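You operate a simulated robot arm through the tools that you are given. There is no shell and no other tool. Be economical: measure what you need, move in short steps, check, and stop when the job is done.

Carry out the task below with a simulated robot arm. There is one attempt and no reset: what you move stays moved.

Task
Put the white short profile on the long tray and lay the other steel bar in the channel.
Fine: draw the red slide back and open the clamp first; the pushed bar stays in its profile; turn the pressure dial to 2 bar.

Only the result counts: the job must be done as asked and must still hold three seconds after the hand-in. Knocking over, shifting, dropping, spilling or breaking anything else fails it.

Robot
A 6-joint arm with a two-finger parallel gripper, fixed in place. Base frame: the origin is at the foot of the arm, x ahead of it, y to its left, z up; the work surface is at about z = 844. Lengths are in mm, angles in rad, forces in N, time in s.
With the tool pointing down near the work surface it reaches from about 360 to 760 mm from the base axis. Its first joint turns from -1.152 to 1.152 rad. Payload 2.45 kg.
The TCP is the grasp point between the finger pads, 24 mm short of the fingertips. In the tool frame z runs along the fingers and y along their closing line. Largest opening 68 mm; finger width 17, thickness 10; the body of the gripper, 40 by 70 mm, starts 41 mm behind the TCP.
Orientation is that of the tool frame in the base frame, as a unit quaternion [w, x, y, z]. With the fingers straight down and closing along the base's y, the tool's x points along the base's -x, its y along +y and its z along -z.

Tools
- The arm moves only by the tool apply_moves. Its argument "targets" is a list of rows, each a list of 3 entries, a list of its own where there are three numbers: the closure, from 0 (fully open) to 1 (shut), then the shift along the tool's x, y, z in cm, then the turn, a rotation vector about the tool's x, y, z in rad. In form: [[fingers, [tx, ty, tz], [wx, wy, wz]], ...]. A call has 1 to 10 rows; each row is the pose to reach, as a shift and turn from the pose commanded when the call began, along the tool's axes at that moment. Each row takes 0.2 s and may step no farther than 50 mm and 0.15 rad from the row before; otherwise, or with a gripper value out of range, the whole call is refused. A pose out of reach is approached as far as the arm can. The call stops where the force on the tool passes 50 N (or 10 N more than at its start, if that is more) or the arm is blocked; 0.2 s more then pass. The fingers move at their own pace (about 108 mm/s each) and stop on an object; they squeeze with about 33 N. The grip force told is the motor's: it shows also when the fingers shut on nothing. Time passes only in rows, and 0.2 s behind the last, so rows that repeat a pose let the fingers close. It gives the time, the measured TCP pose, the force on the tool (base axes), the opening and the grip force at its end, in the units of the frame above (readings bear some noise).
- Cameras (640 x 400 px; columns grow to the right, rows downward): "scene" is fixed at [177.7, 421.1, 1461.9]; the picture's right is [-0.65, -0.76, 0.00], its down [-0.44, 0.38, -0.82] and it looks along [0.62, -0.53, -0.58] (base axes); focal length 330 px, centre (320, 200). "wrist" rides on the gripper at [84, 11, -75] in the tool frame; the picture's right is [-0.13, 0.99, 0.00], its down [-0.60, -0.08, -0.79] and it looks along [-0.79, -0.10, 0.61] (tool axes); focal length 251 px, centre (320, 200). There is no depth. A picture from a camera that has moved, and an enlarged one, comes with that camera's place and axes in the base frame and with its lens.
- get_image(camera): a new picture of that camera. It takes no simulated time.
- close_up(camera, box): a new picture of the part [left, top, right, bottom] of that camera's present view, enlarged. It takes no simulated time.
- job_done(): hands the job in; it is judged then, once.

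Go step by step. Nothing tells you positions but the pictures and the camera data: compare them with the known pose of the tool, close in by small moves and look again before you grip or let go. The budget is 120 turns and 68 pictures, counting those below and the enlarged ones. Unless the task says otherwise, let go and move clear before handing in, and close with one line.

The tools are called after "Emit:" by a JSON object that holds its "api" and its "payload". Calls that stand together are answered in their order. apply_moves: Moves the arm, as the interface text tells. Its arguments: {"type":"object","properties":{"targets":{"type":"array"}},"required":["targets"]} The other tools are called the same way: get_image (camera) takes a picture; close_up (camera, box) takes an enlarged picture of a part of a camera's view; job_done () hands the job in.

At the start:

```text
t: 0.0
ee_pos: [419.4, -120.2, 1232.5]
tool_rot: [-0.002, -0.001, 1.0, -0.001]
force: [0.1, -0.8, 0.1]
gripper_width: 67.9
gripper_force: 0.1
```

scene: 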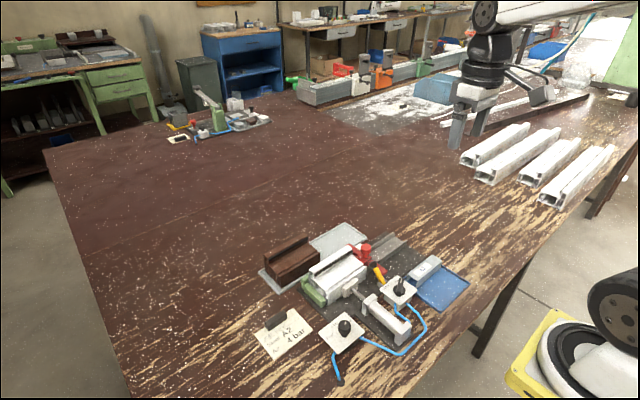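
wrist: 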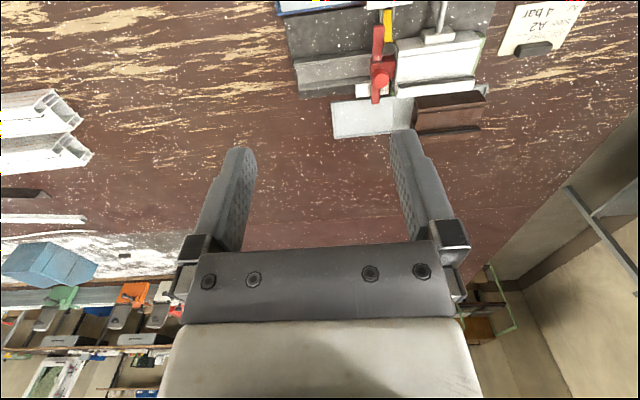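

I see a fixture with a white profile, a brown profile, a red clamp/slide, a blue tray, two dials and a card. I'll look closer first.

Emit:
{"api": "close_up", "payload": {"camera": "scene", "box": [240, 210, 480, 360]}}

Emit:
{"api": "close_up", "payload": {"camera": "wrist", "box": [270, 0, 600, 150]}}

Emit:
{"api": "close_up", "payload": {"camera": "scene", "box": [240, 300, 430, 400]}}

```text
2.67 times, centred on (360, 285) of scene
camera zoom: at [177.7, 421.1, 1461.9], right [-0.65, -0.76, 0.0], down [-0.44, 0.38, -0.82], along [0.62, -0.53, -0.58], focal length 879 px, centre (213, -27)
```

zoom: 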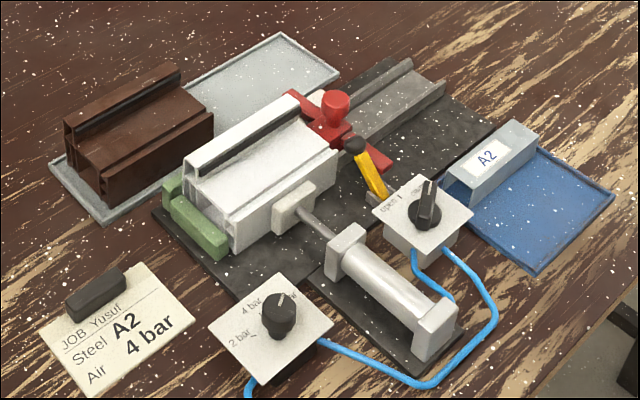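

```text
1.94 times, centred on (435, 75) of wrist
camera zoom: at [335.9, -110.2, 1308.7], right [0.13, 0.99, 0.0], down [0.61, -0.08, 0.79], along [0.79, -0.1, -0.61], focal length 488 px, centre (97, 442)
```

zoom: 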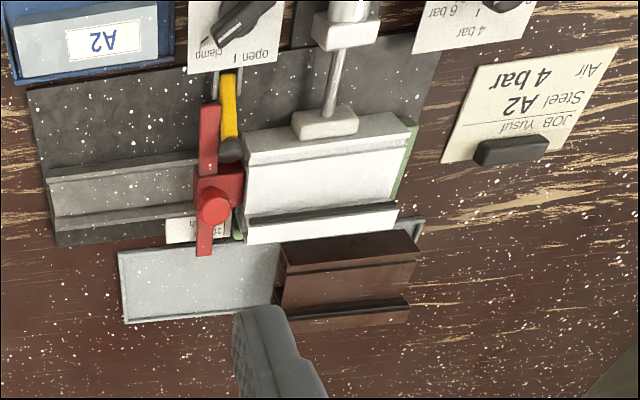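

```text
3.37 times, centred on (335, 350) of scene
camera zoom: at [177.7, 421.1, 1461.9], right [-0.65, -0.76, 0.0], down [-0.44, 0.38, -0.82], along [0.62, -0.53, -0.58], focal length 1110 px, centre (270, -305)
```

zoom: 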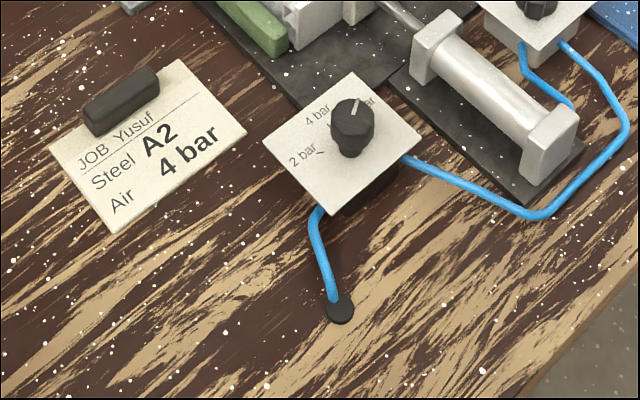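

I'll move above the fixture with the tool tilted so that the wrist camera looks steeply down on it.

Emit:
{"api": "apply_moves", "payload": {"targets": [[0, [-1, 3, 2], [0, 0.12, 0]], [0, [-2, 6, 4], [0, 0.24, 0]], [0, [-3, 9, 6], [0, 0.36, 0]], [0, [-4, 12, 8], [0, 0.48, 0]], [0, [-5, 14, 10], [0, 0.6, 0]], [0, [-5, 14, 10], [0, 0.6, 0]]]}}

Emit:
{"api": "get_image", "payload": {"camera": "wrist"}}

```text
t: 1.4
ee_pos: [468.1, 18.7, 1132.4]
tool_rot: [-0.299, -0.001, 0.954, -0.001]
force: [-0.2, 0.2, 0.8]
gripper_width: 68.0
gripper_force: 0.0
```

```text
62 pictures are left
camera wrist: at [441.4, 31.0, 1242.0], right [0.1, 0.99, -0.07], down [0.95, -0.08, 0.31], along [0.3, -0.1, -0.95], focal length 251 px, centre (320, 200)
```

wrist: 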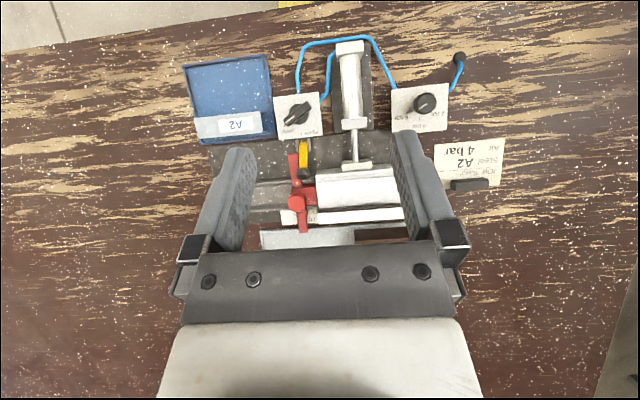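

Emit:
{"api": "close_up", "payload": {"camera": "wrist", "box": [170, 30, 346, 140]}}

Emit:
{"api": "close_up", "payload": {"camera": "wrist", "box": [236, 130, 428, 250]}}

Emit:
{"api": "close_up", "payload": {"camera": "wrist", "box": [340, 70, 516, 180]}}

Emit:
{"api": "close_up", "payload": {"camera": "scene", "box": [300, 220, 412, 290]}}

```text
3.64 times, centred on (258, 85) of wrist
camera zoom: at [441.4, 31.0, 1242.0], right [0.1, 0.99, -0.07], down [0.95, -0.08, 0.31], along [0.3, -0.1, -0.95], focal length 914 px, centre (546, 618)
```

zoom: 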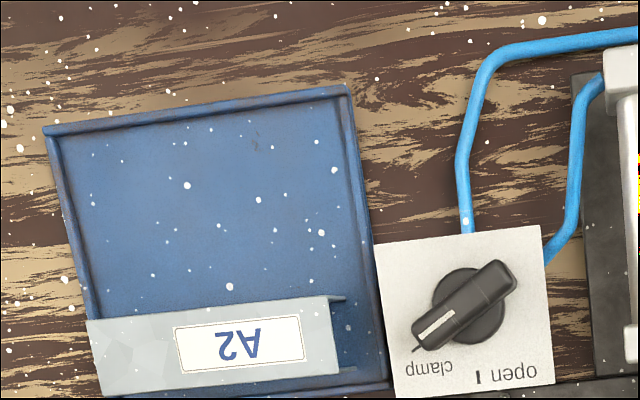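

```text
3.33 times, centred on (332, 190) of wrist
camera zoom: at [441.4, 31.0, 1242.0], right [0.1, 0.99, -0.07], down [0.95, -0.08, 0.31], along [0.3, -0.1, -0.95], focal length 838 px, centre (280, 233)
```

zoom: 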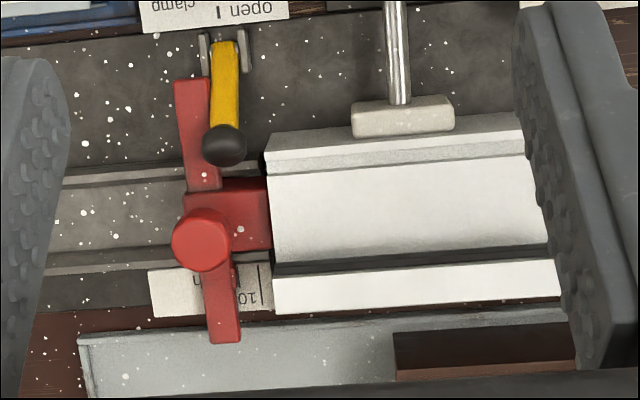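

```text
3.64 times, centred on (428, 125) of wrist
camera zoom: at [441.4, 31.0, 1242.0], right [0.1, 0.99, -0.07], down [0.95, -0.08, 0.31], along [0.3, -0.1, -0.95], focal length 914 px, centre (-73, 473)
```

zoom: 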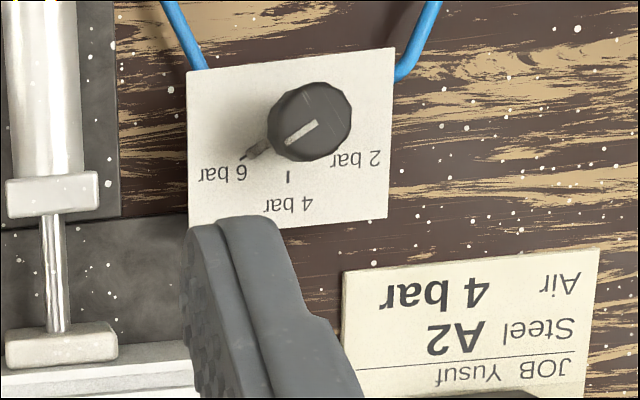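

```text
5.71 times, centred on (356, 255) of scene
camera zoom: at [177.7, 421.2, 1461.9], right [-0.65, -0.76, 0.0], down [-0.44, 0.38, -0.82], along [0.62, -0.53, -0.58], focal length 1884 px, centre (114, -114)
```

zoom: 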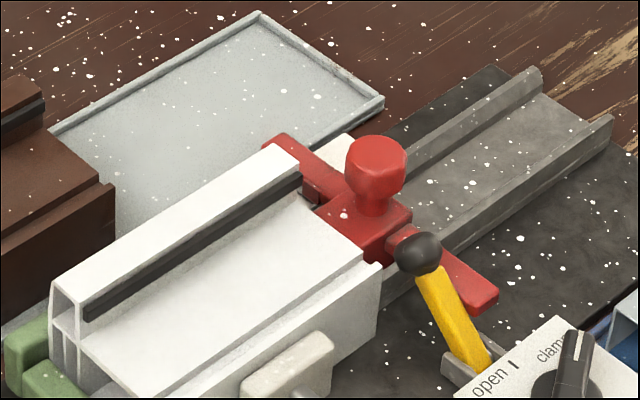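

Emit:
{"api": "close_up", "payload": {"camera": "scene", "box": [396, 245, 476, 295]}}

Emit:
{"api": "close_up", "payload": {"camera": "scene", "box": [350, 240, 414, 280]}}

Emit:
{"api": "close_up", "payload": {"camera": "scene", "box": [296, 240, 376, 290]}}

Emit:
{"api": "close_up", "payload": {"camera": "wrist", "box": [276, 135, 356, 185]}}

```text
8.00 times, centred on (436, 270) of scene
camera zoom: at [177.7, 421.2, 1461.9], right [-0.65, -0.76, 0.0], down [-0.44, 0.38, -0.82], along [0.62, -0.53, -0.58], focal length 2637 px, centre (-608, -360)
```

zoom: 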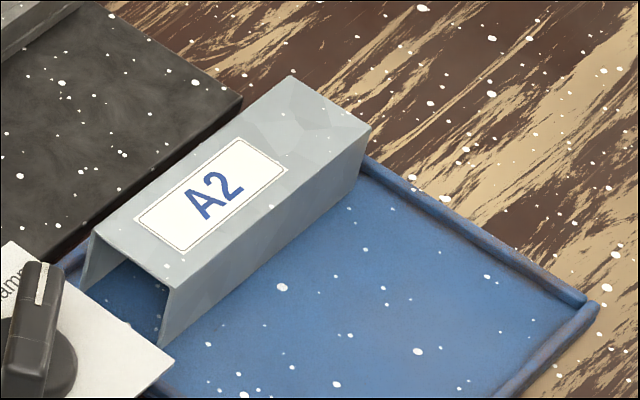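

```text
10.00 times, centred on (382, 260) of scene
camera zoom: at [177.7, 421.2, 1461.9], right [-0.65, -0.76, 0.0], down [-0.44, 0.38, -0.82], along [0.62, -0.53, -0.58], focal length 3296 px, centre (-300, -400)
```

zoom: 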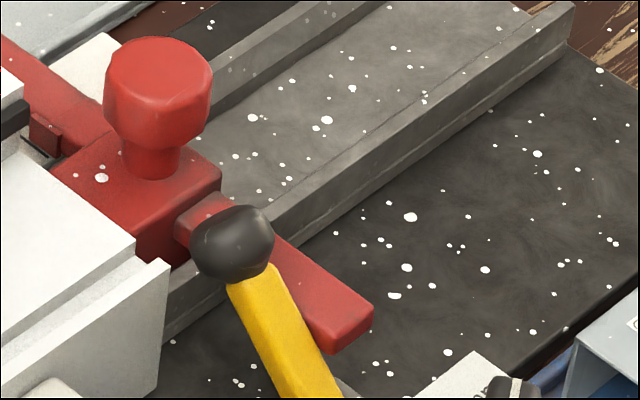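

```text
8.00 times, centred on (336, 265) of scene
camera zoom: at [177.7, 421.2, 1461.9], right [-0.65, -0.76, 0.0], down [-0.44, 0.38, -0.82], along [0.62, -0.53, -0.58], focal length 2637 px, centre (192, -320)
```

zoom: 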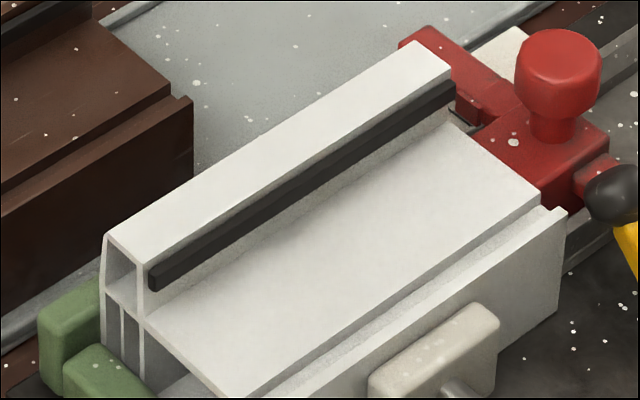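

```text
8.00 times, centred on (316, 160) of wrist
camera zoom: at [441.4, 31.0, 1242.0], right [0.1, 0.99, -0.07], down [0.95, -0.08, 0.31], along [0.3, -0.1, -0.95], focal length 2012 px, centre (352, 520)
```

zoom: 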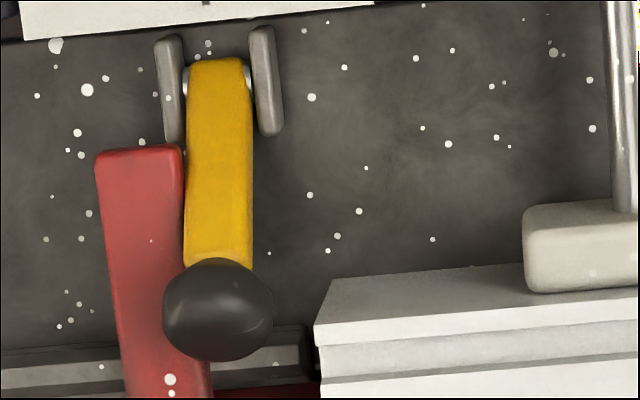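

The red slide's knob is at about (546, -37), top z≈912, with the yellow lever standing clear of it on the +y side. The profile is clamped against it, and the A2 steel bar lies in the blue tray. I'll come vertical above the knob.

Emit:
{"api": "apply_moves", "payload": {"targets": [[0.44, [-2.9, -1.1, 1.5], [0, -0.12, 0]], [0.44, [-5.8, -2.2, 2.9], [0, -0.24, 0]], [0.44, [-8.7, -3.4, 4.4], [0, -0.36, 0]], [0.44, [-11.6, -4.5, 5.8], [0, -0.48, 0]], [0.44, [-14.5, -5.6, 7.3], [0, -0.6, 0]], [0.44, [-14.5, -5.6, 7.3], [0, -0.6, 0]]]}}

Emit:
{"api": "get_image", "payload": {"camera": "wrist"}}

Emit:
{"api": "close_up", "payload": {"camera": "scene", "box": [296, 190, 456, 290]}}

```text
t: 2.8
ee_pos: [547.8, -36.2, 990.6]
tool_rot: [-0.001, -0.001, 1.0, 0.0]
force: [0.8, 0.3, 0.2]
gripper_width: 37.9
gripper_force: 0.1
```

```text
53 pictures are left
camera wrist: at [463.8, -25.3, 1066.5], right [0.13, 0.99, 0.0], down [0.61, -0.08, 0.79], along [0.79, -0.1, -0.61], focal length 251 px, centre (320, 200)
```

wrist: 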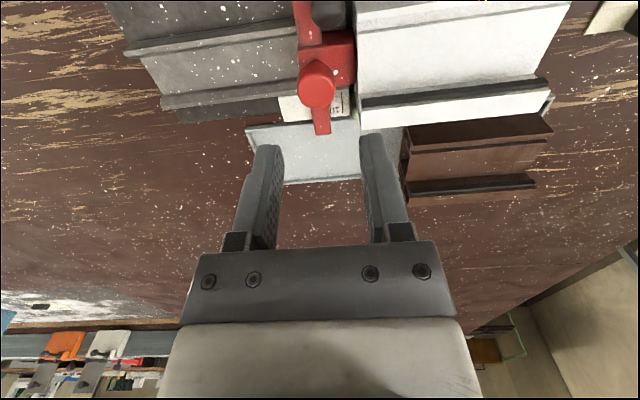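

```text
4.00 times, centred on (376, 240) of scene
camera zoom: at [177.7, 421.1, 1461.9], right [-0.65, -0.76, 0.0], down [-0.44, 0.38, -0.82], along [0.62, -0.53, -0.58], focal length 1319 px, centre (96, 40)
```

zoom: 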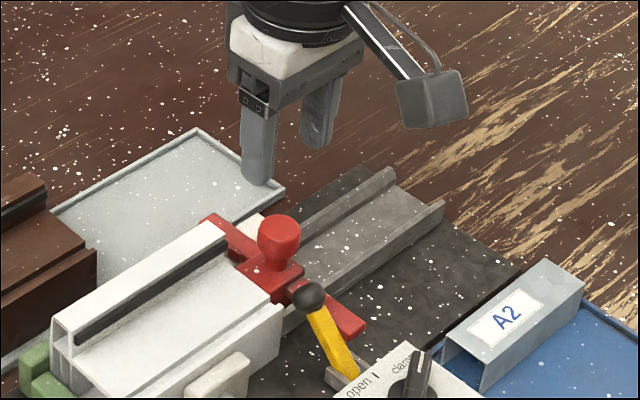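

The estimate matches (knob at 544, -37). I'll descend and grip the knob.

Emit:
{"api": "apply_moves", "payload": {"targets": [[0.44, [0.3, -0.1, 4], [0, 0, 0]], [0.44, [0.3, -0.1, 7.7], [0, 0, 0]], [0.44, [0.3, -0.1, 7.7], [0, 0, 0]], [0.7, [0.3, -0.1, 7.7], [0, 0, 0]], [0.7, [0.3, -0.1, 7.7], [0, 0, 0]]]}}

Emit:
{"api": "close_up", "payload": {"camera": "scene", "box": [296, 190, 456, 290]}}

```text
t: 4.0
ee_pos: [545.2, -37.1, 913.6]
tool_rot: [-0.001, -0.002, 1.0, 0.0]
force: [-6.4, 17.1, 20.3]
gripper_width: 33.9
gripper_force: 8.6
```

```text
4.00 times, centred on (376, 240) of scene
camera zoom: at [177.1, 421.6, 1461.9], right [-0.65, -0.76, 0.0], down [-0.44, 0.37, -0.82], along [0.62, -0.53, -0.58], focal length 1319 px, centre (96, 40)
```

zoom: 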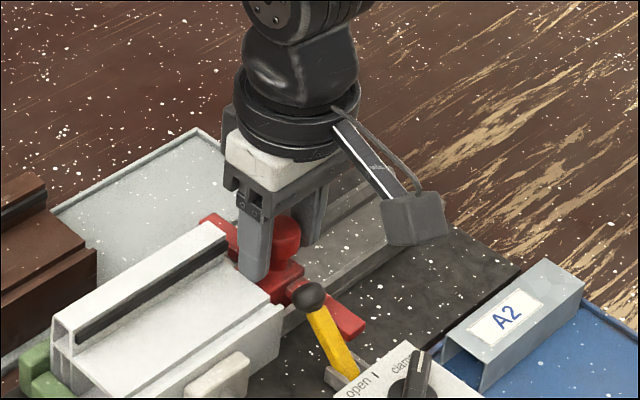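

The fingers met something early (33.9 mm wide, some upward force), perhaps a fingertip resting on the block. I'll open a little, lift and look.

Emit:
{"api": "apply_moves", "payload": {"targets": [[0.44, [0, 0, 0], [0, 0, 0]], [0.44, [0, 0, -0.4], [0, 0, 0]], [0.44, [0, 0, -0.4], [0, 0, 0]]]}}

Emit:
{"api": "close_up", "payload": {"camera": "wrist", "box": [180, 0, 468, 180]}}

Emit:
{"api": "close_up", "payload": {"camera": "scene", "box": [338, 230, 402, 270]}}

```text
t: 4.8
ee_pos: [543.3, -39.0, 917.8]
tool_rot: [-0.002, 0.0, 1.0, 0.0]
force: [0.9, -0.1, -0.9]
gripper_width: 38.2
gripper_force: 0.1
```

```text
2.22 times, centred on (324, 90) of wrist
camera zoom: at [461.6, -27.8, 993.1], right [0.13, 0.99, 0.0], down [0.61, -0.08, 0.79], along [0.78, -0.1, -0.61], focal length 559 px, centre (311, 444)
```

zoom: 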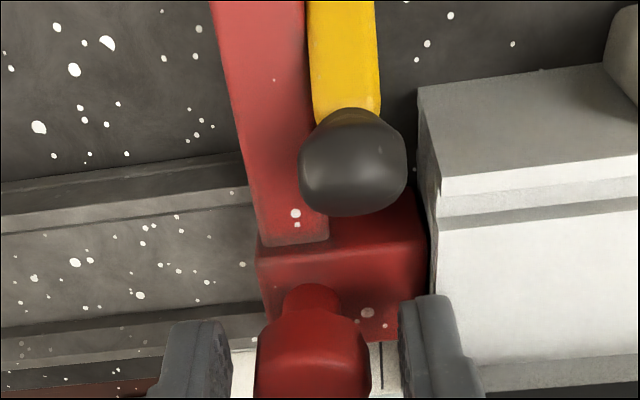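

```text
10.00 times, centred on (370, 250) of scene
camera zoom: at [177.7, 421.1, 1461.9], right [-0.65, -0.76, 0.0], down [-0.44, 0.38, -0.82], along [0.62, -0.53, -0.58], focal length 3296 px, centre (-180, -300)
```

zoom: 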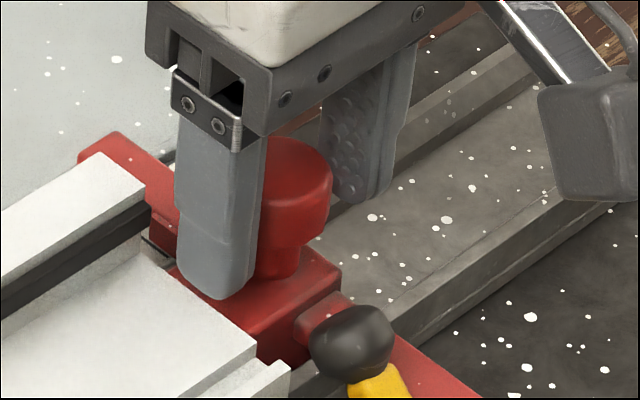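

Emit:
{"api": "apply_moves", "payload": {"targets": [[0.5, [0, 0, 0], [0, 0, 0]], [0.55, [0, 0, 0], [0, 0, 0]], [0.6, [0, 0, 0], [0, 0, 0]], [0.65, [0, 0, 0], [0, 0, 0]]]}}

Emit:
{"api": "close_up", "payload": {"camera": "wrist", "box": [180, 0, 468, 180]}}

```text
t: 5.8
ee_pos: [545.9, -39.0, 917.9]
tool_rot: [-0.001, -0.001, 1.0, 0.0]
force: [-1.1, -4.2, -0.1]
gripper_width: 25.5
gripper_force: 33.4
```

```text
2.22 times, centred on (324, 90) of wrist
camera zoom: at [461.7, -28.1, 993.4], right [0.13, 0.99, 0.0], down [0.61, -0.08, 0.79], along [0.79, -0.1, -0.61], focal length 559 px, centre (311, 444)
```

zoom: 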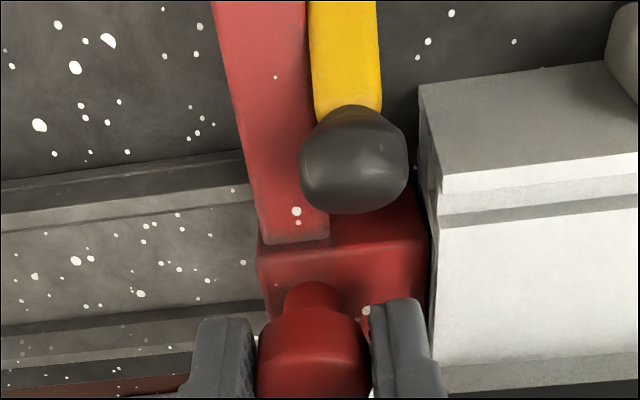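

The knob is gripped at 25.5 mm. Now a short pull toward -y.

Emit:
{"api": "apply_moves", "payload": {"targets": [[0.68, [0, -0.3, 0], [0, 0, 0]], [0.68, [0, -0.7, 0], [0, 0, 0]], [0.68, [0, -1.2, 0], [0, 0, 0]], [0.68, [0, -1.7, 0], [0, 0, 0]]]}}

Emit:
{"api": "close_up", "payload": {"camera": "wrist", "box": [180, 0, 468, 180]}}

```text
t: 6.8
ee_pos: [545.0, -55.3, 917.1]
tool_rot: [0.001, -0.001, 1.0, 0.0]
force: [14.3, 0.9, -10.0]
gripper_width: 25.1
gripper_force: 40.6
```

```text
2.22 times, centred on (324, 90) of wrist
camera zoom: at [461.4, -44.3, 993.1], right [0.13, 0.99, 0.0], down [0.6, -0.08, 0.79], along [0.79, -0.1, -0.61], focal length 559 px, centre (311, 444)
```

zoom: 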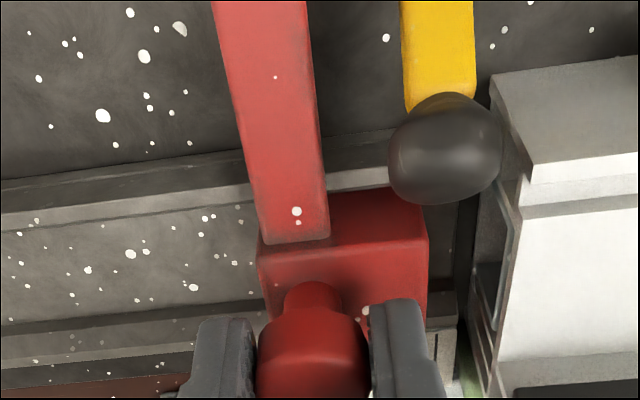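

The slide draws back freely and the bar stays in the profile. I'll continue.

Emit:
{"api": "apply_moves", "payload": {"targets": [[0.68, [0, -0.6, 0], [0, 0, 0]], [0.68, [0, -1.2, 0], [0, 0, 0]], [0.68, [0, -1.8, 0], [0, 0, 0]], [0.68, [0, -2.4, 0], [0, 0, 0]], [0.68, [0, -3, 0], [0, 0, 0]], [0.68, [0, -3.6, 0], [0, 0, 0]], [0.68, [0, -4.2, 0], [0, 0, 0]], [0.68, [0, -4.8, 0], [0, 0, 0]]]}}

Emit:
{"api": "close_up", "payload": {"camera": "scene", "box": [296, 210, 456, 310]}}

```text
t: 8.6
ee_pos: [545.1, -103.7, 917.3]
tool_rot: [0.001, -0.001, 1.0, -0.001]
force: [14.9, 1.2, -0.7]
gripper_width: 25.3
gripper_force: 40.4
```

```text
4.00 times, centred on (376, 260) of scene
camera zoom: at [178.1, 421.2, 1461.9], right [-0.65, -0.76, 0.0], down [-0.44, 0.38, -0.82], along [0.62, -0.53, -0.58], focal length 1319 px, centre (96, -40)
```

zoom: 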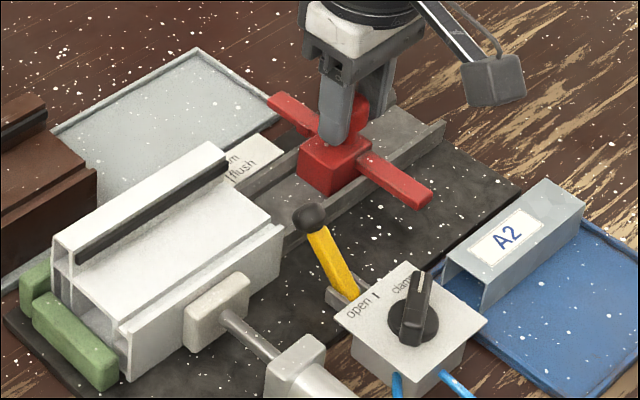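

Emit:
{"api": "apply_moves", "payload": {"targets": [[0.68, [0, -0.6, 0], [0, 0, 0]], [0.68, [0, -1.2, 0], [0, 0, 0]], [0.68, [0, -1.8, 0], [0, 0, 0]], [0.68, [0, -2.4, 0], [0, 0, 0]], [0.68, [0, -3, 0], [0, 0, 0]], [0.68, [0, -3.5, 0], [0, 0, 0]], [0.68, [0, -4.0, 0], [0, 0, 0]]]}}

Emit:
{"api": "close_up", "payload": {"camera": "scene", "box": [296, 190, 456, 290]}}

Emit:
{"api": "get_image", "payload": {"camera": "wrist"}}

```text
t: 10.2
ee_pos: [543.8, -143.4, 917.6]
tool_rot: [0.001, -0.001, 1.0, -0.001]
force: [15.4, 0.4, 7.8]
gripper_width: 25.1
gripper_force: 40.8
```

```text
4.00 times, centred on (376, 240) of scene
camera zoom: at [178.0, 421.2, 1461.9], right [-0.65, -0.76, 0.0], down [-0.44, 0.38, -0.82], along [0.62, -0.53, -0.58], focal length 1319 px, centre (96, 40)
```

zoom: 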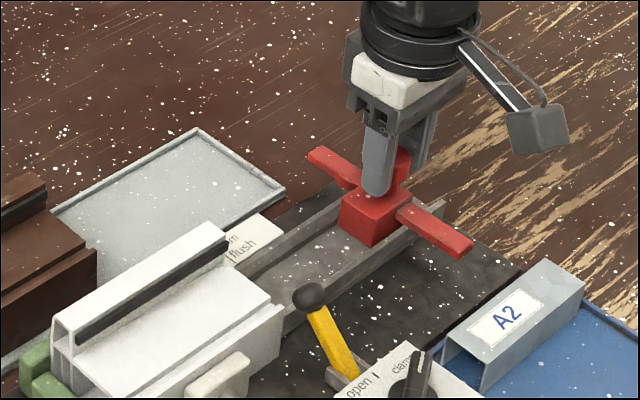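

```text
44 pictures are left
camera wrist: at [461.2, -132.5, 993.2], right [0.13, 0.99, 0.0], down [0.6, -0.08, 0.79], along [0.79, -0.1, -0.61], focal length 251 px, centre (320, 200)
```

wrist: 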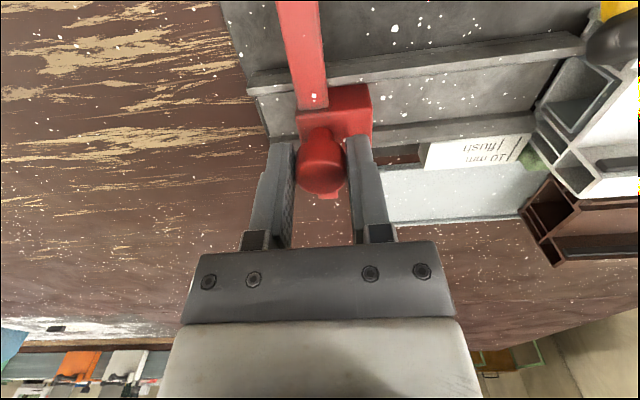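

Bar A2 is about 97 × 28 × 20 mm. I'll draw the slide a bit farther back for clearance, then release.

Emit:
{"api": "apply_moves", "payload": {"targets": [[0.68, [0, -0.4, 0], [0, 0, 0]], [0.68, [0, -0.8, 0], [0, 0, 0]], [0.68, [0, -1.1, 0], [0, 0, 0]], [0.68, [0, -1.1, 0], [0, 0, 0]]]}}

Emit:
{"api": "get_image", "payload": {"camera": "wrist"}}

```text
t: 11.2
ee_pos: [544.4, -153.3, 919.0]
tool_rot: [-0.001, -0.001, 1.0, -0.001]
force: [11.7, -0.9, 9.9]
gripper_width: 25.0
gripper_force: 40.5
```

```text
43 pictures are left
camera wrist: at [461.3, -142.9, 993.3], right [0.13, 0.99, 0.0], down [0.61, -0.08, 0.79], along [0.79, -0.1, -0.61], focal length 251 px, centre (320, 200)
```

wrist: 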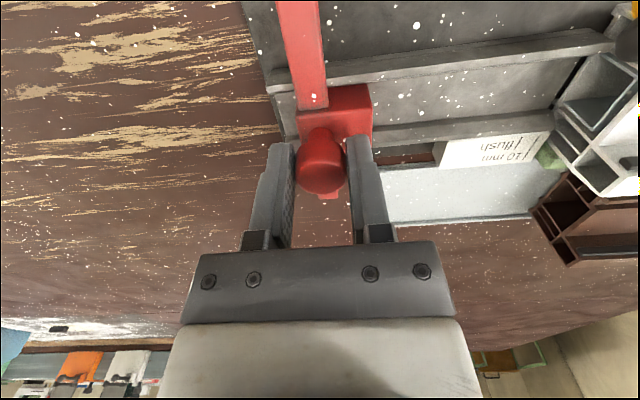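

The slide is back near the channel end with ample room. I'll release it, rise and move over the clamp valve (about (430, -20), top z≈901), yawed to grip its bar-shaped knob.

Emit:
{"api": "apply_moves", "payload": {"targets": [[0.4, [0, 0, 0], [0, 0, 0]], [0.4, [0, 0, -4], [0, 0, 0]], [0.4, [0, 0, -8], [0, 0, 0]], [0.45, [2.2, 3.5, -8.5], [0, 0, 0.14]], [0.45, [4.5, 6, -8.5], [0, 0, 0.28]], [0.45, [7, 9, -8.5], [0, 0, 0.43]], [0.45, [9, 11.5, -8.5], [0, 0, 0.57]], [0.45, [11.4, 13.4, -8.5], [0, 0, 0.72]], [0.45, [11.4, 13.4, -8.5], [0, 0, 0.86]], [0.45, [11.4, 13.4, -8.5], [0, 0, 1.0]]]}}

Emit:
{"api": "get_image", "payload": {"camera": "wrist"}}

Emit:
{"api": "close_up", "payload": {"camera": "scene", "box": [316, 200, 476, 300]}}

```text
t: 13.4
ee_pos: [429.4, -20.0, 1001.9]
tool_rot: [-0.001, 0.479, 0.878, 0.0]
force: [-0.5, 0.4, 0.7]
gripper_width: 37.2
gripper_force: 0.0
```

```text
42 pictures are left
camera wrist: at [394.6, 56.3, 1078.2], right [0.9, 0.43, 0.0], down [0.26, -0.55, 0.79], along [0.34, -0.72, -0.61], focal length 251 px, centre (320, 200)
```

wrist: 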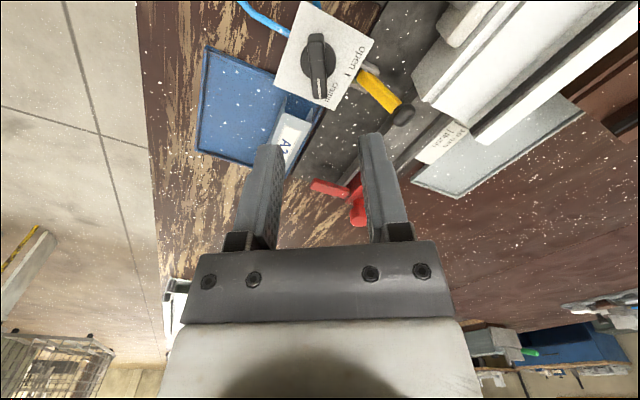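

```text
4.00 times, centred on (396, 250) of scene
camera zoom: at [177.7, 421.2, 1461.9], right [-0.65, -0.76, 0.0], down [-0.44, 0.38, -0.82], along [0.62, -0.53, -0.58], focal length 1319 px, centre (16, 0)
```

zoom: 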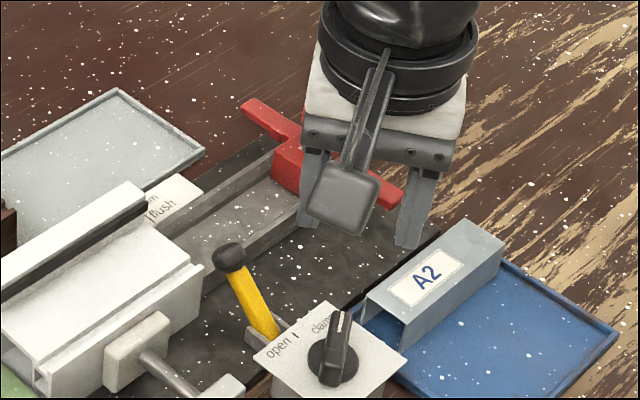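

The valve knob is confirmed at about (428, -18) with its bar at about -60°. I'll descend and grip it.

Emit:
{"api": "apply_moves", "payload": {"targets": [[0.5, [0, 0.1, 4.5], [0, 0, 0.05]], [0.5, [0, 0.1, 8.5], [0, 0, 0.05]], [0.5, [0, 0.1, 9], [0, 0, 0.05]], [0.5, [0, 0.1, 9], [0, 0, 0.05]]]}}

Emit:
{"api": "close_up", "payload": {"camera": "wrist", "box": [200, 0, 440, 150]}}

Emit:
{"api": "close_up", "payload": {"camera": "scene", "box": [346, 250, 442, 310]}}

```text
t: 14.4
ee_pos: [428.3, -19.4, 913.2]
tool_rot: [-0.001, 0.5, 0.866, 0.0]
force: [-1.1, 0.7, 0.8]
gripper_width: 34.0
gripper_force: 0.1
```

```text
2.67 times, centred on (320, 75) of wrist
camera zoom: at [396.9, 58.4, 988.7], right [0.92, 0.38, 0.0], down [0.24, -0.56, 0.79], along [0.3, -0.73, -0.61], focal length 670 px, centre (320, 533)
```

zoom: 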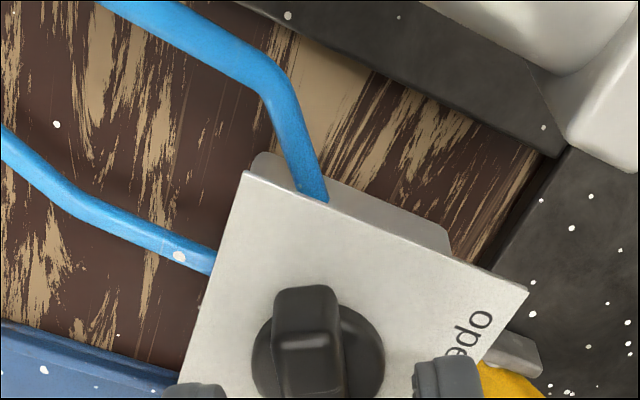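

```text
6.67 times, centred on (394, 280) of scene
camera zoom: at [177.7, 421.1, 1461.9], right [-0.65, -0.76, 0.0], down [-0.44, 0.38, -0.82], along [0.62, -0.53, -0.58], focal length 2198 px, centre (-173, -333)
```

zoom: 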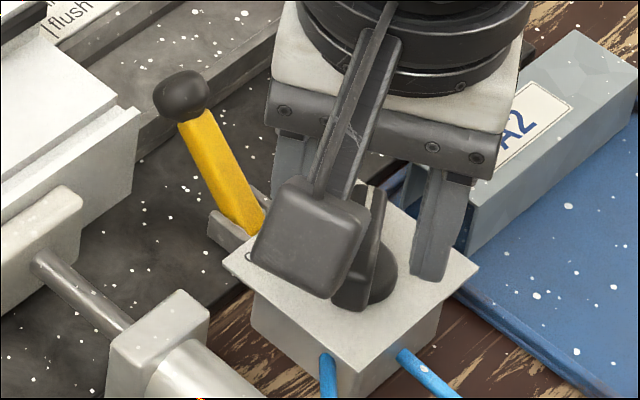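

Emit:
{"api": "apply_moves", "payload": {"targets": [[0.7, [0, 0, 0.2], [0, 0, 0]], [0.85, [0, 0, 0.2], [0, 0, 0]], [0.95, [0, 0, 0.2], [0, 0, 0]], [0.95, [0, 0, 0.2], [0, 0, 0]]]}}

```text
t: 15.4
ee_pos: [428.6, -19.2, 911.8]
tool_rot: [-0.003, 0.5, 0.866, -0.002]
force: [-9.6, -7.4, -1.1]
gripper_width: 13.4
gripper_force: 6.4
```

Emit:
{"api": "apply_moves", "payload": {"targets": [[0.95, [0, -0.12, 0], [0, 0, 0]], [1.0, [0, -0.2, 0], [0, 0, 0]], [1.0, [0, -0.2, 0], [0, 0, 0]]]}}

```text
t: 16.2
ee_pos: [427.9, -20.8, 911.6]
tool_rot: [-0.002, 0.499, 0.866, -0.002]
force: [-10.4, -2.3, 3.8]
gripper_width: 11.7
gripper_force: 31.8
```

The knob is gripped at 11.7 mm. I'll turn it counter-clockwise (seen from above) toward "open".

Emit:
{"api": "apply_moves", "payload": {"targets": [[1.0, [0, -0.2, 0], [0, 0, -0.12]], [1.0, [0, -0.2, 0], [0, 0, -0.24]], [1.0, [0, -0.2, 0], [0, 0, -0.36]], [1.0, [0, -0.2, 0], [0, 0, -0.48]], [1.0, [0, -0.2, 0], [0, 0, -0.6]], [1.0, [0, -0.2, 0], [0, 0, -0.72]], [1.0, [0, -0.2, 0], [0, 0, -0.84]], [1.0, [0, -0.2, 0], [0, 0, -0.96]], [1.0, [0, -0.2, 0], [0, 0, -1.05]]]}}

Emit:
{"api": "close_up", "payload": {"camera": "scene", "box": [316, 230, 444, 310]}}

```text
t: 17.9
ee_pos: [425.2, -24.4, 909.5]
tool_rot: [-0.003, 0.081, 0.997, -0.001]
force: [-3.6, -14.0, 3.4]
gripper_width: 11.7
gripper_force: 32.6
stopped in row 8: the force on the tool passed its limit (the readings are from after the stop); the commanded pose is now the measured one
```

```text
5.00 times, centred on (380, 270) of scene
camera zoom: at [177.5, 420.8, 1462.1], right [-0.65, -0.76, 0.0], down [-0.44, 0.38, -0.82], along [0.62, -0.53, -0.58], focal length 1648 px, centre (20, -150)
```

zoom: 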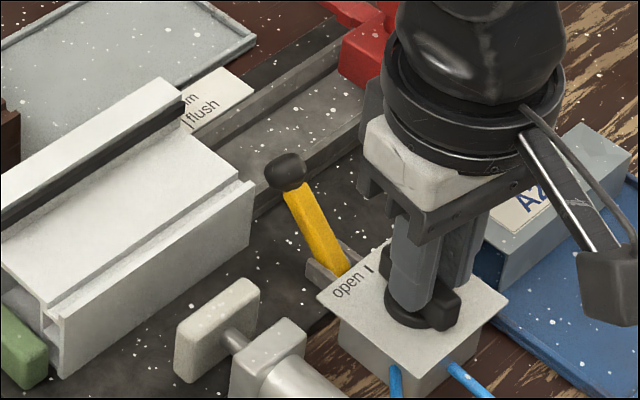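

The clamp pad has retracted. I'll release the knob, rise and check its angle.

Emit:
{"api": "apply_moves", "payload": {"targets": [[0.6, [0, 0, 0], [0, 0, 0]], [0.5, [0, 0, 0], [0, 0, 0]], [0.5, [0, 0, -4.5], [0, 0, 0]], [0.5, [0, 0, -9], [0, 0, 0]], [0.5, [0, 0, -9], [0, 0, -0.1]], [0.5, [0, 0, -9], [0, 0, -0.16]]]}}

Emit:
{"api": "close_up", "payload": {"camera": "scene", "box": [316, 240, 444, 320]}}

Emit:
{"api": "get_image", "payload": {"camera": "wrist"}}

```text
t: 19.3
ee_pos: [426.0, -23.1, 1000.9]
tool_rot: [-0.001, 0.0, 1.0, 0.0]
force: [-0.9, 0.9, -0.3]
gripper_width: 33.7
gripper_force: 0.0
```

```text
5.00 times, centred on (380, 280) of scene
camera zoom: at [177.7, 421.1, 1461.9], right [-0.65, -0.76, 0.0], down [-0.44, 0.38, -0.82], along [0.62, -0.53, -0.58], focal length 1648 px, centre (20, -200)
```

zoom: 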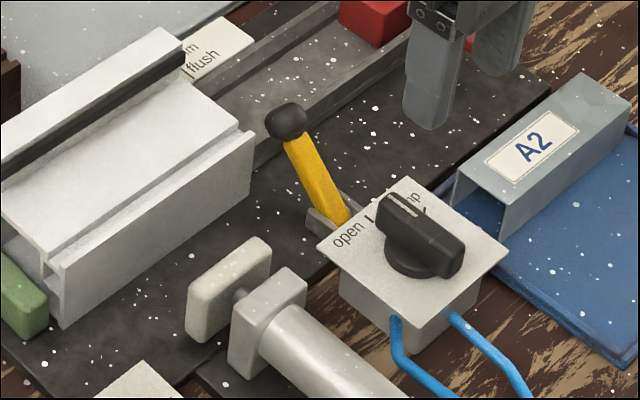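

```text
36 pictures are left
camera wrist: at [342.6, -12.9, 1077.8], right [0.13, 0.99, 0.0], down [0.61, -0.08, 0.79], along [0.78, -0.1, -0.61], focal length 251 px, centre (320, 200)
```

wrist: 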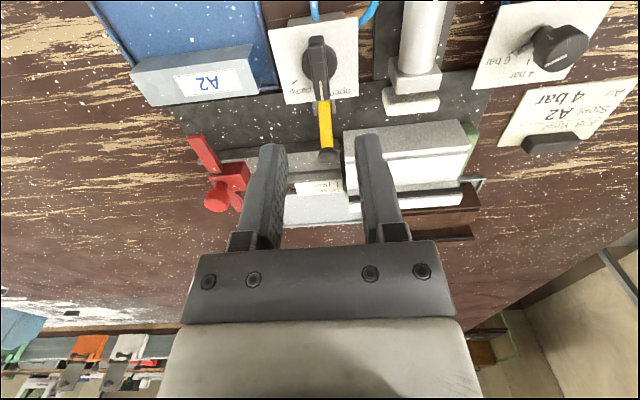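

Emit:
{"api": "close_up", "payload": {"camera": "wrist", "box": [256, 10, 384, 90]}}

Emit:
{"api": "close_up", "payload": {"camera": "wrist", "box": [470, 0, 630, 100]}}

```text
5.00 times, centred on (320, 50) of wrist
camera zoom: at [342.6, -12.9, 1077.8], right [0.13, 0.99, 0.0], down [0.61, -0.08, 0.79], along [0.78, -0.1, -0.61], focal length 1257 px, centre (320, 950)
```

zoom: 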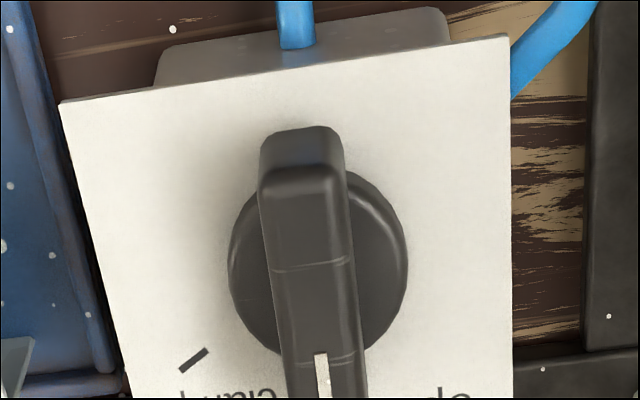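

```text
4.00 times, centred on (550, 50) of wrist
camera zoom: at [342.6, -12.9, 1077.8], right [0.13, 0.99, 0.0], down [0.61, -0.08, 0.79], along [0.78, -0.1, -0.61], focal length 1006 px, centre (-600, 800)
```

zoom: 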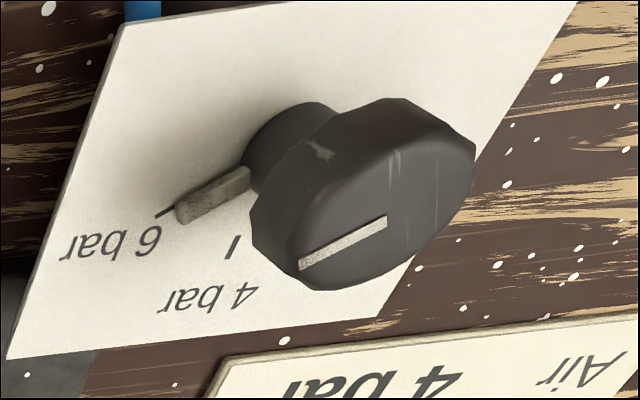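

The valve now stands at "open" and the clamp is retracted. The dial sits at about (433, 139), top z≈898, pointing to 6 bar. Reaching 2 bar takes about 120° counter-clockwise, so I'll go there with the tool pre-yawed by 60°.

Emit:
{"api": "apply_moves", "payload": {"targets": [[0.35, [-0.1, 2.5, 0], [0, 0, 0.13]], [0.35, [-0.2, 5, 0], [0, 0, 0.26]], [0.35, [-0.3, 8, 0], [0, 0, 0.4]], [0.35, [-0.4, 11, 0], [0, 0, 0.53]], [0.35, [-0.5, 14, 0], [0, 0, 0.66]], [0.35, [-0.7, 16.2, 0], [0, 0, 0.8]], [0.35, [-0.7, 16.2, 2], [0, 0, 0.93]], [0.35, [-0.7, 16.2, 4], [0, 0, 1.05]], [0.35, [-0.7, 16.2, 4], [0, 0, 1.05]]]}}

Emit:
{"api": "get_image", "payload": {"camera": "wrist"}}

Emit:
{"api": "close_up", "payload": {"camera": "scene", "box": [276, 270, 404, 350]}}

```text
t: 21.3
ee_pos: [432.4, 138.9, 959.8]
tool_rot: [-0.002, 0.502, 0.865, -0.002]
force: [0.0, 1.1, -0.5]
gripper_width: 44.1
gripper_force: 0.0
```

```text
33 pictures are left
camera wrist: at [402.8, 217.2, 1035.3], right [0.93, 0.38, -0.01], down [0.24, -0.56, 0.79], along [0.3, -0.73, -0.61], focal length 251 px, centre (320, 200)
```

wrist: 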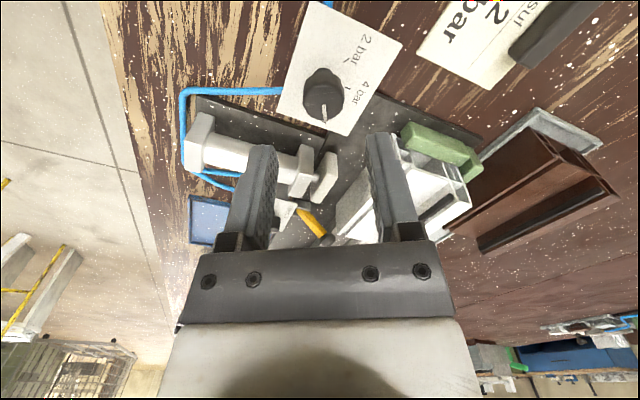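

```text
5.00 times, centred on (340, 310) of scene
camera zoom: at [177.7, 421.2, 1461.9], right [-0.65, -0.76, 0.0], down [-0.44, 0.38, -0.82], along [0.62, -0.53, -0.58], focal length 1648 px, centre (220, -350)
```

zoom: 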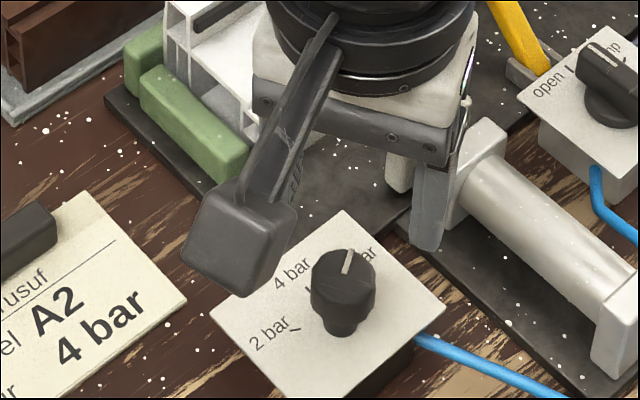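

Emit:
{"api": "apply_moves", "payload": {"targets": [[0.35, [0.1, 0.1, 2.5], [0, 0, 0]], [0.35, [0.1, 0.1, 5.2], [0, 0, 0]], [0.35, [0.1, 0.1, 5.2], [0, 0, 0]], [0.45, [0.1, 0.1, 5.2], [0, 0, 0]]]}}

Emit:
{"api": "close_up", "payload": {"camera": "wrist", "box": [200, 0, 440, 150]}}

```text
t: 22.3
ee_pos: [433.7, 140.9, 909.1]
tool_rot: [-0.002, 0.501, 0.865, -0.001]
force: [-0.1, 0.0, -0.3]
gripper_width: 37.5
gripper_force: 0.1
```

```text
2.67 times, centred on (320, 75) of wrist
camera zoom: at [402.1, 219.2, 983.9], right [0.92, 0.38, -0.01], down [0.24, -0.56, 0.79], along [0.3, -0.73, -0.61], focal length 670 px, centre (320, 533)
```

zoom: 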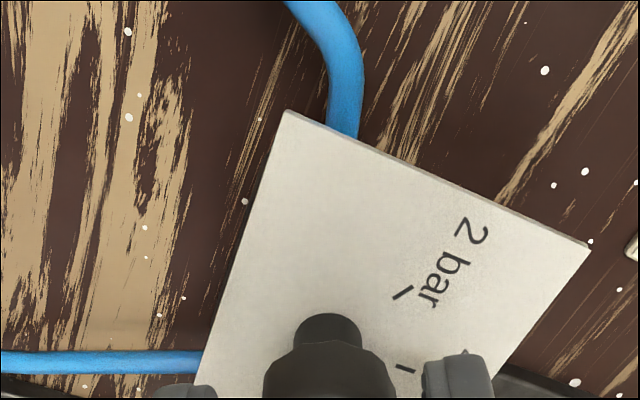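

Emit:
{"api": "apply_moves", "payload": {"targets": [[0.5, [0, 0.15, 0], [0, 0, 0]], [0.6, [0, 0.15, 0], [0, 0, 0]], [0.7, [0, 0.15, 0], [0, 0, 0]], [0.75, [0, 0.15, 0], [0, 0, 0]], [0.75, [0, 0.15, 0], [0, 0, 0]]]}}

```text
t: 23.5
ee_pos: [434.5, 140.8, 907.2]
tool_rot: [-0.002, 0.502, 0.865, -0.002]
force: [1.4, 1.6, -1.2]
gripper_width: 25.3
gripper_force: 40.6
```

The dial is gripped with balanced forces. I'll turn it counter-clockwise, first part.

Emit:
{"api": "apply_moves", "payload": {"targets": [[0.75, [0, 0, 0], [0, 0, -0.12]], [0.75, [0, 0, 0], [0, 0, -0.24]], [0.75, [0, 0, 0], [0, 0, -0.36]], [0.75, [0, 0, 0], [0, 0, -0.48]], [0.75, [0, 0, 0], [0, 0, -0.6]], [0.75, [0, 0, 0], [0, 0, -0.72]], [0.75, [0, 0, 0], [0, 0, -0.84]], [0.75, [0, 0, 0], [0, 0, -0.95]], [0.75, [0, 0, 0], [0, 0, -1.05]]]}}

Emit:
{"api": "close_up", "payload": {"camera": "scene", "box": [276, 270, 404, 350]}}

```text
t: 25.5
ee_pos: [433.7, 141.7, 907.7]
tool_rot: [-0.004, -0.001, 1.0, -0.001]
force: [1.4, -17.9, -13.1]
gripper_width: 25.5
gripper_force: 41.5
```

```text
5.00 times, centred on (340, 310) of scene
camera zoom: at [177.9, 420.7, 1462.0], right [-0.65, -0.76, 0.0], down [-0.44, 0.38, -0.82], along [0.62, -0.53, -0.58], focal length 1648 px, centre (220, -350)
```

zoom: 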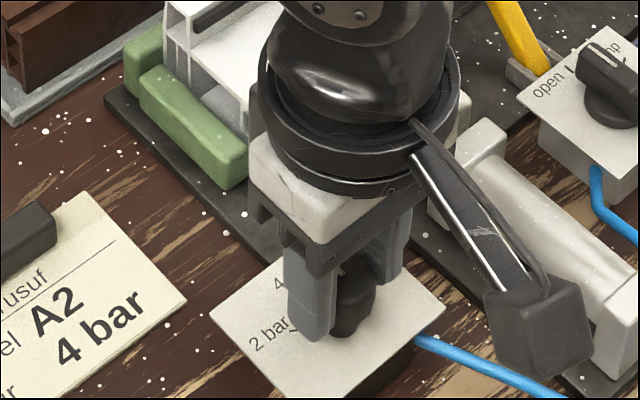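

Emit:
{"api": "apply_moves", "payload": {"targets": [[0.75, [0, -0.1, 0], [0, 0, -0.12]], [0.75, [0, -0.1, 0], [0, 0, -0.24]], [0.75, [0, -0.1, 0], [0, 0, -0.36]], [0.75, [0, -0.1, 0], [0, 0, -0.48]], [0.75, [0, -0.1, 0], [0, 0, -0.6]], [0.75, [0, -0.1, 0], [0, 0, -0.72]], [0.75, [0, -0.1, 0], [0, 0, -0.84]], [0.75, [0, -0.1, 0], [0, 0, -0.95]], [0.75, [0, -0.1, 0], [0, 0, -1.05]]]}}

Emit:
{"api": "close_up", "payload": {"camera": "scene", "box": [276, 270, 404, 350]}}

```text
t: 27.5
ee_pos: [433.2, 138.6, 908.2]
tool_rot: [-0.004, -0.5, 0.866, 0.002]
force: [4.6, -27.1, -19.1]
gripper_width: 25.6
gripper_force: 40.9
```

```text
5.00 times, centred on (340, 310) of scene
camera zoom: at [178.1, 420.5, 1462.1], right [-0.65, -0.76, 0.0], down [-0.44, 0.38, -0.82], along [0.62, -0.53, -0.58], focal length 1648 px, centre (220, -350)
```

zoom: 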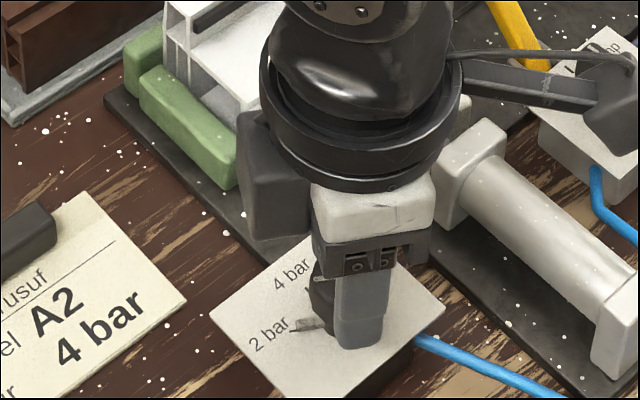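

The pointer is at the 2 bar mark. I'll release and rise.

Emit:
{"api": "apply_moves", "payload": {"targets": [[0.5, [0, 0, 0], [0, 0, 0]], [0.35, [0, 0, 0], [0, 0, 0]], [0.35, [0, 0, -4], [0, 0, 0]], [0.35, [0, 0, -8], [0, 0, 0]], [0.35, [0, 0, -12], [0, 0, 0]], [0.35, [0, 0, -12], [0, 0, 0.14]]]}}

Emit:
{"api": "close_up", "payload": {"camera": "scene", "box": [276, 270, 404, 350]}}

```text
t: 28.9
ee_pos: [433.5, 141.4, 1028.7]
tool_rot: [-0.002, -0.438, 0.899, 0.001]
force: [-0.6, 0.1, 0.0]
gripper_width: 44.3
gripper_force: 0.0
```

```text
5.00 times, centred on (340, 310) of scene
camera zoom: at [177.7, 421.1, 1461.9], right [-0.65, -0.76, 0.0], down [-0.44, 0.38, -0.82], along [0.62, -0.53, -0.58], focal length 1648 px, centre (220, -350)
```

zoom: 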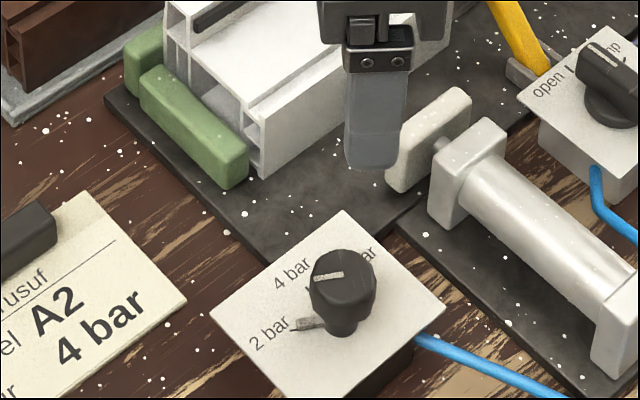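

The dial is at 2 bar. Next the white profile: I plan to grip its raised ridge (about x 566–581, top z≈909), closing along x, at mid-length y≈49. I'll go above it, yawed by 90°.

Emit:
{"api": "apply_moves", "payload": {"targets": [[0.3, [-0.2, -4, 0], [0, 0, -0.13]], [0.3, [-0.4, -8, 0], [0, 0, -0.26]], [0.3, [-0.8, -12, 0], [0, 0, -0.4]], [0.3, [-1.3, -16.7, 0], [0, 0, -0.53]], [0.3, [-1.3, -16.7, 1], [0, 0, -0.66]], [0.3, [-1.3, -16.7, 1], [0, 0, -0.66]]]}}

Emit:
{"api": "get_image", "payload": {"camera": "wrist"}}

Emit:
{"api": "close_up", "payload": {"camera": "scene", "box": [256, 210, 416, 310]}}

```text
t: 30.3
ee_pos: [574.2, 46.6, 1017.6]
tool_rot: [0.002, 0.707, -0.707, -0.002]
force: [0.3, 0.6, 0.9]
gripper_width: 47.6
gripper_force: 0.1
```

```text
27 pictures are left
camera wrist: at [564.8, -37.8, 1092.8], right [-0.99, 0.13, 0.01], down [0.08, 0.6, 0.79], along [0.1, 0.79, -0.61], focal length 251 px, centre (320, 200)
```

wrist: 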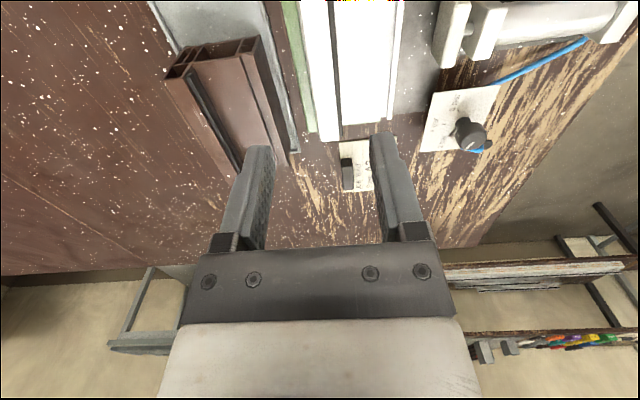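

```text
4.00 times, centred on (336, 260) of scene
camera zoom: at [177.7, 421.1, 1461.9], right [-0.65, -0.76, 0.0], down [-0.44, 0.38, -0.82], along [0.62, -0.53, -0.58], focal length 1319 px, centre (256, -40)
```

zoom: 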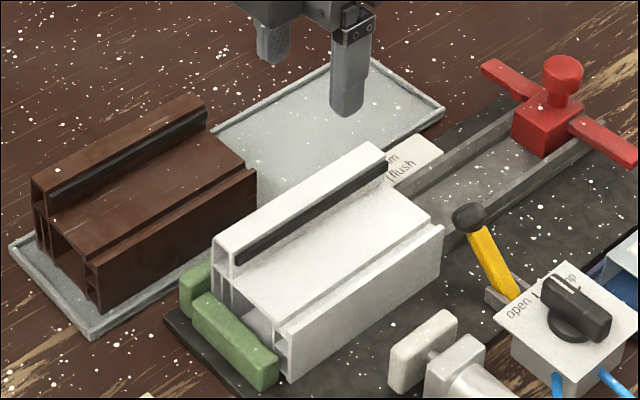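

Emit:
{"api": "close_up", "payload": {"camera": "wrist", "box": [256, 0, 448, 120]}}

```text
3.33 times, centred on (352, 60) of wrist
camera zoom: at [564.8, -37.8, 1092.8], right [-0.99, 0.13, 0.01], down [0.08, 0.6, 0.79], along [0.1, 0.79, -0.61], focal length 838 px, centre (213, 667)
```

zoom: 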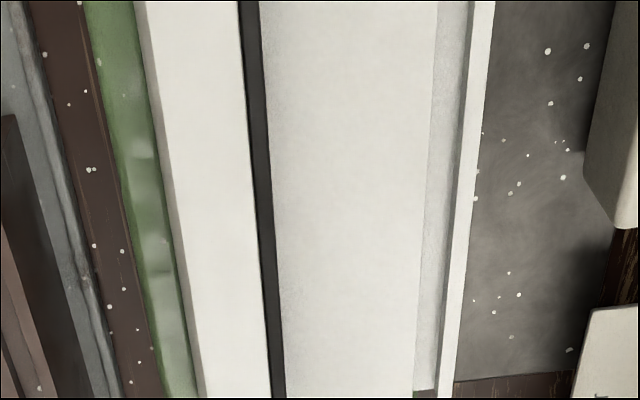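

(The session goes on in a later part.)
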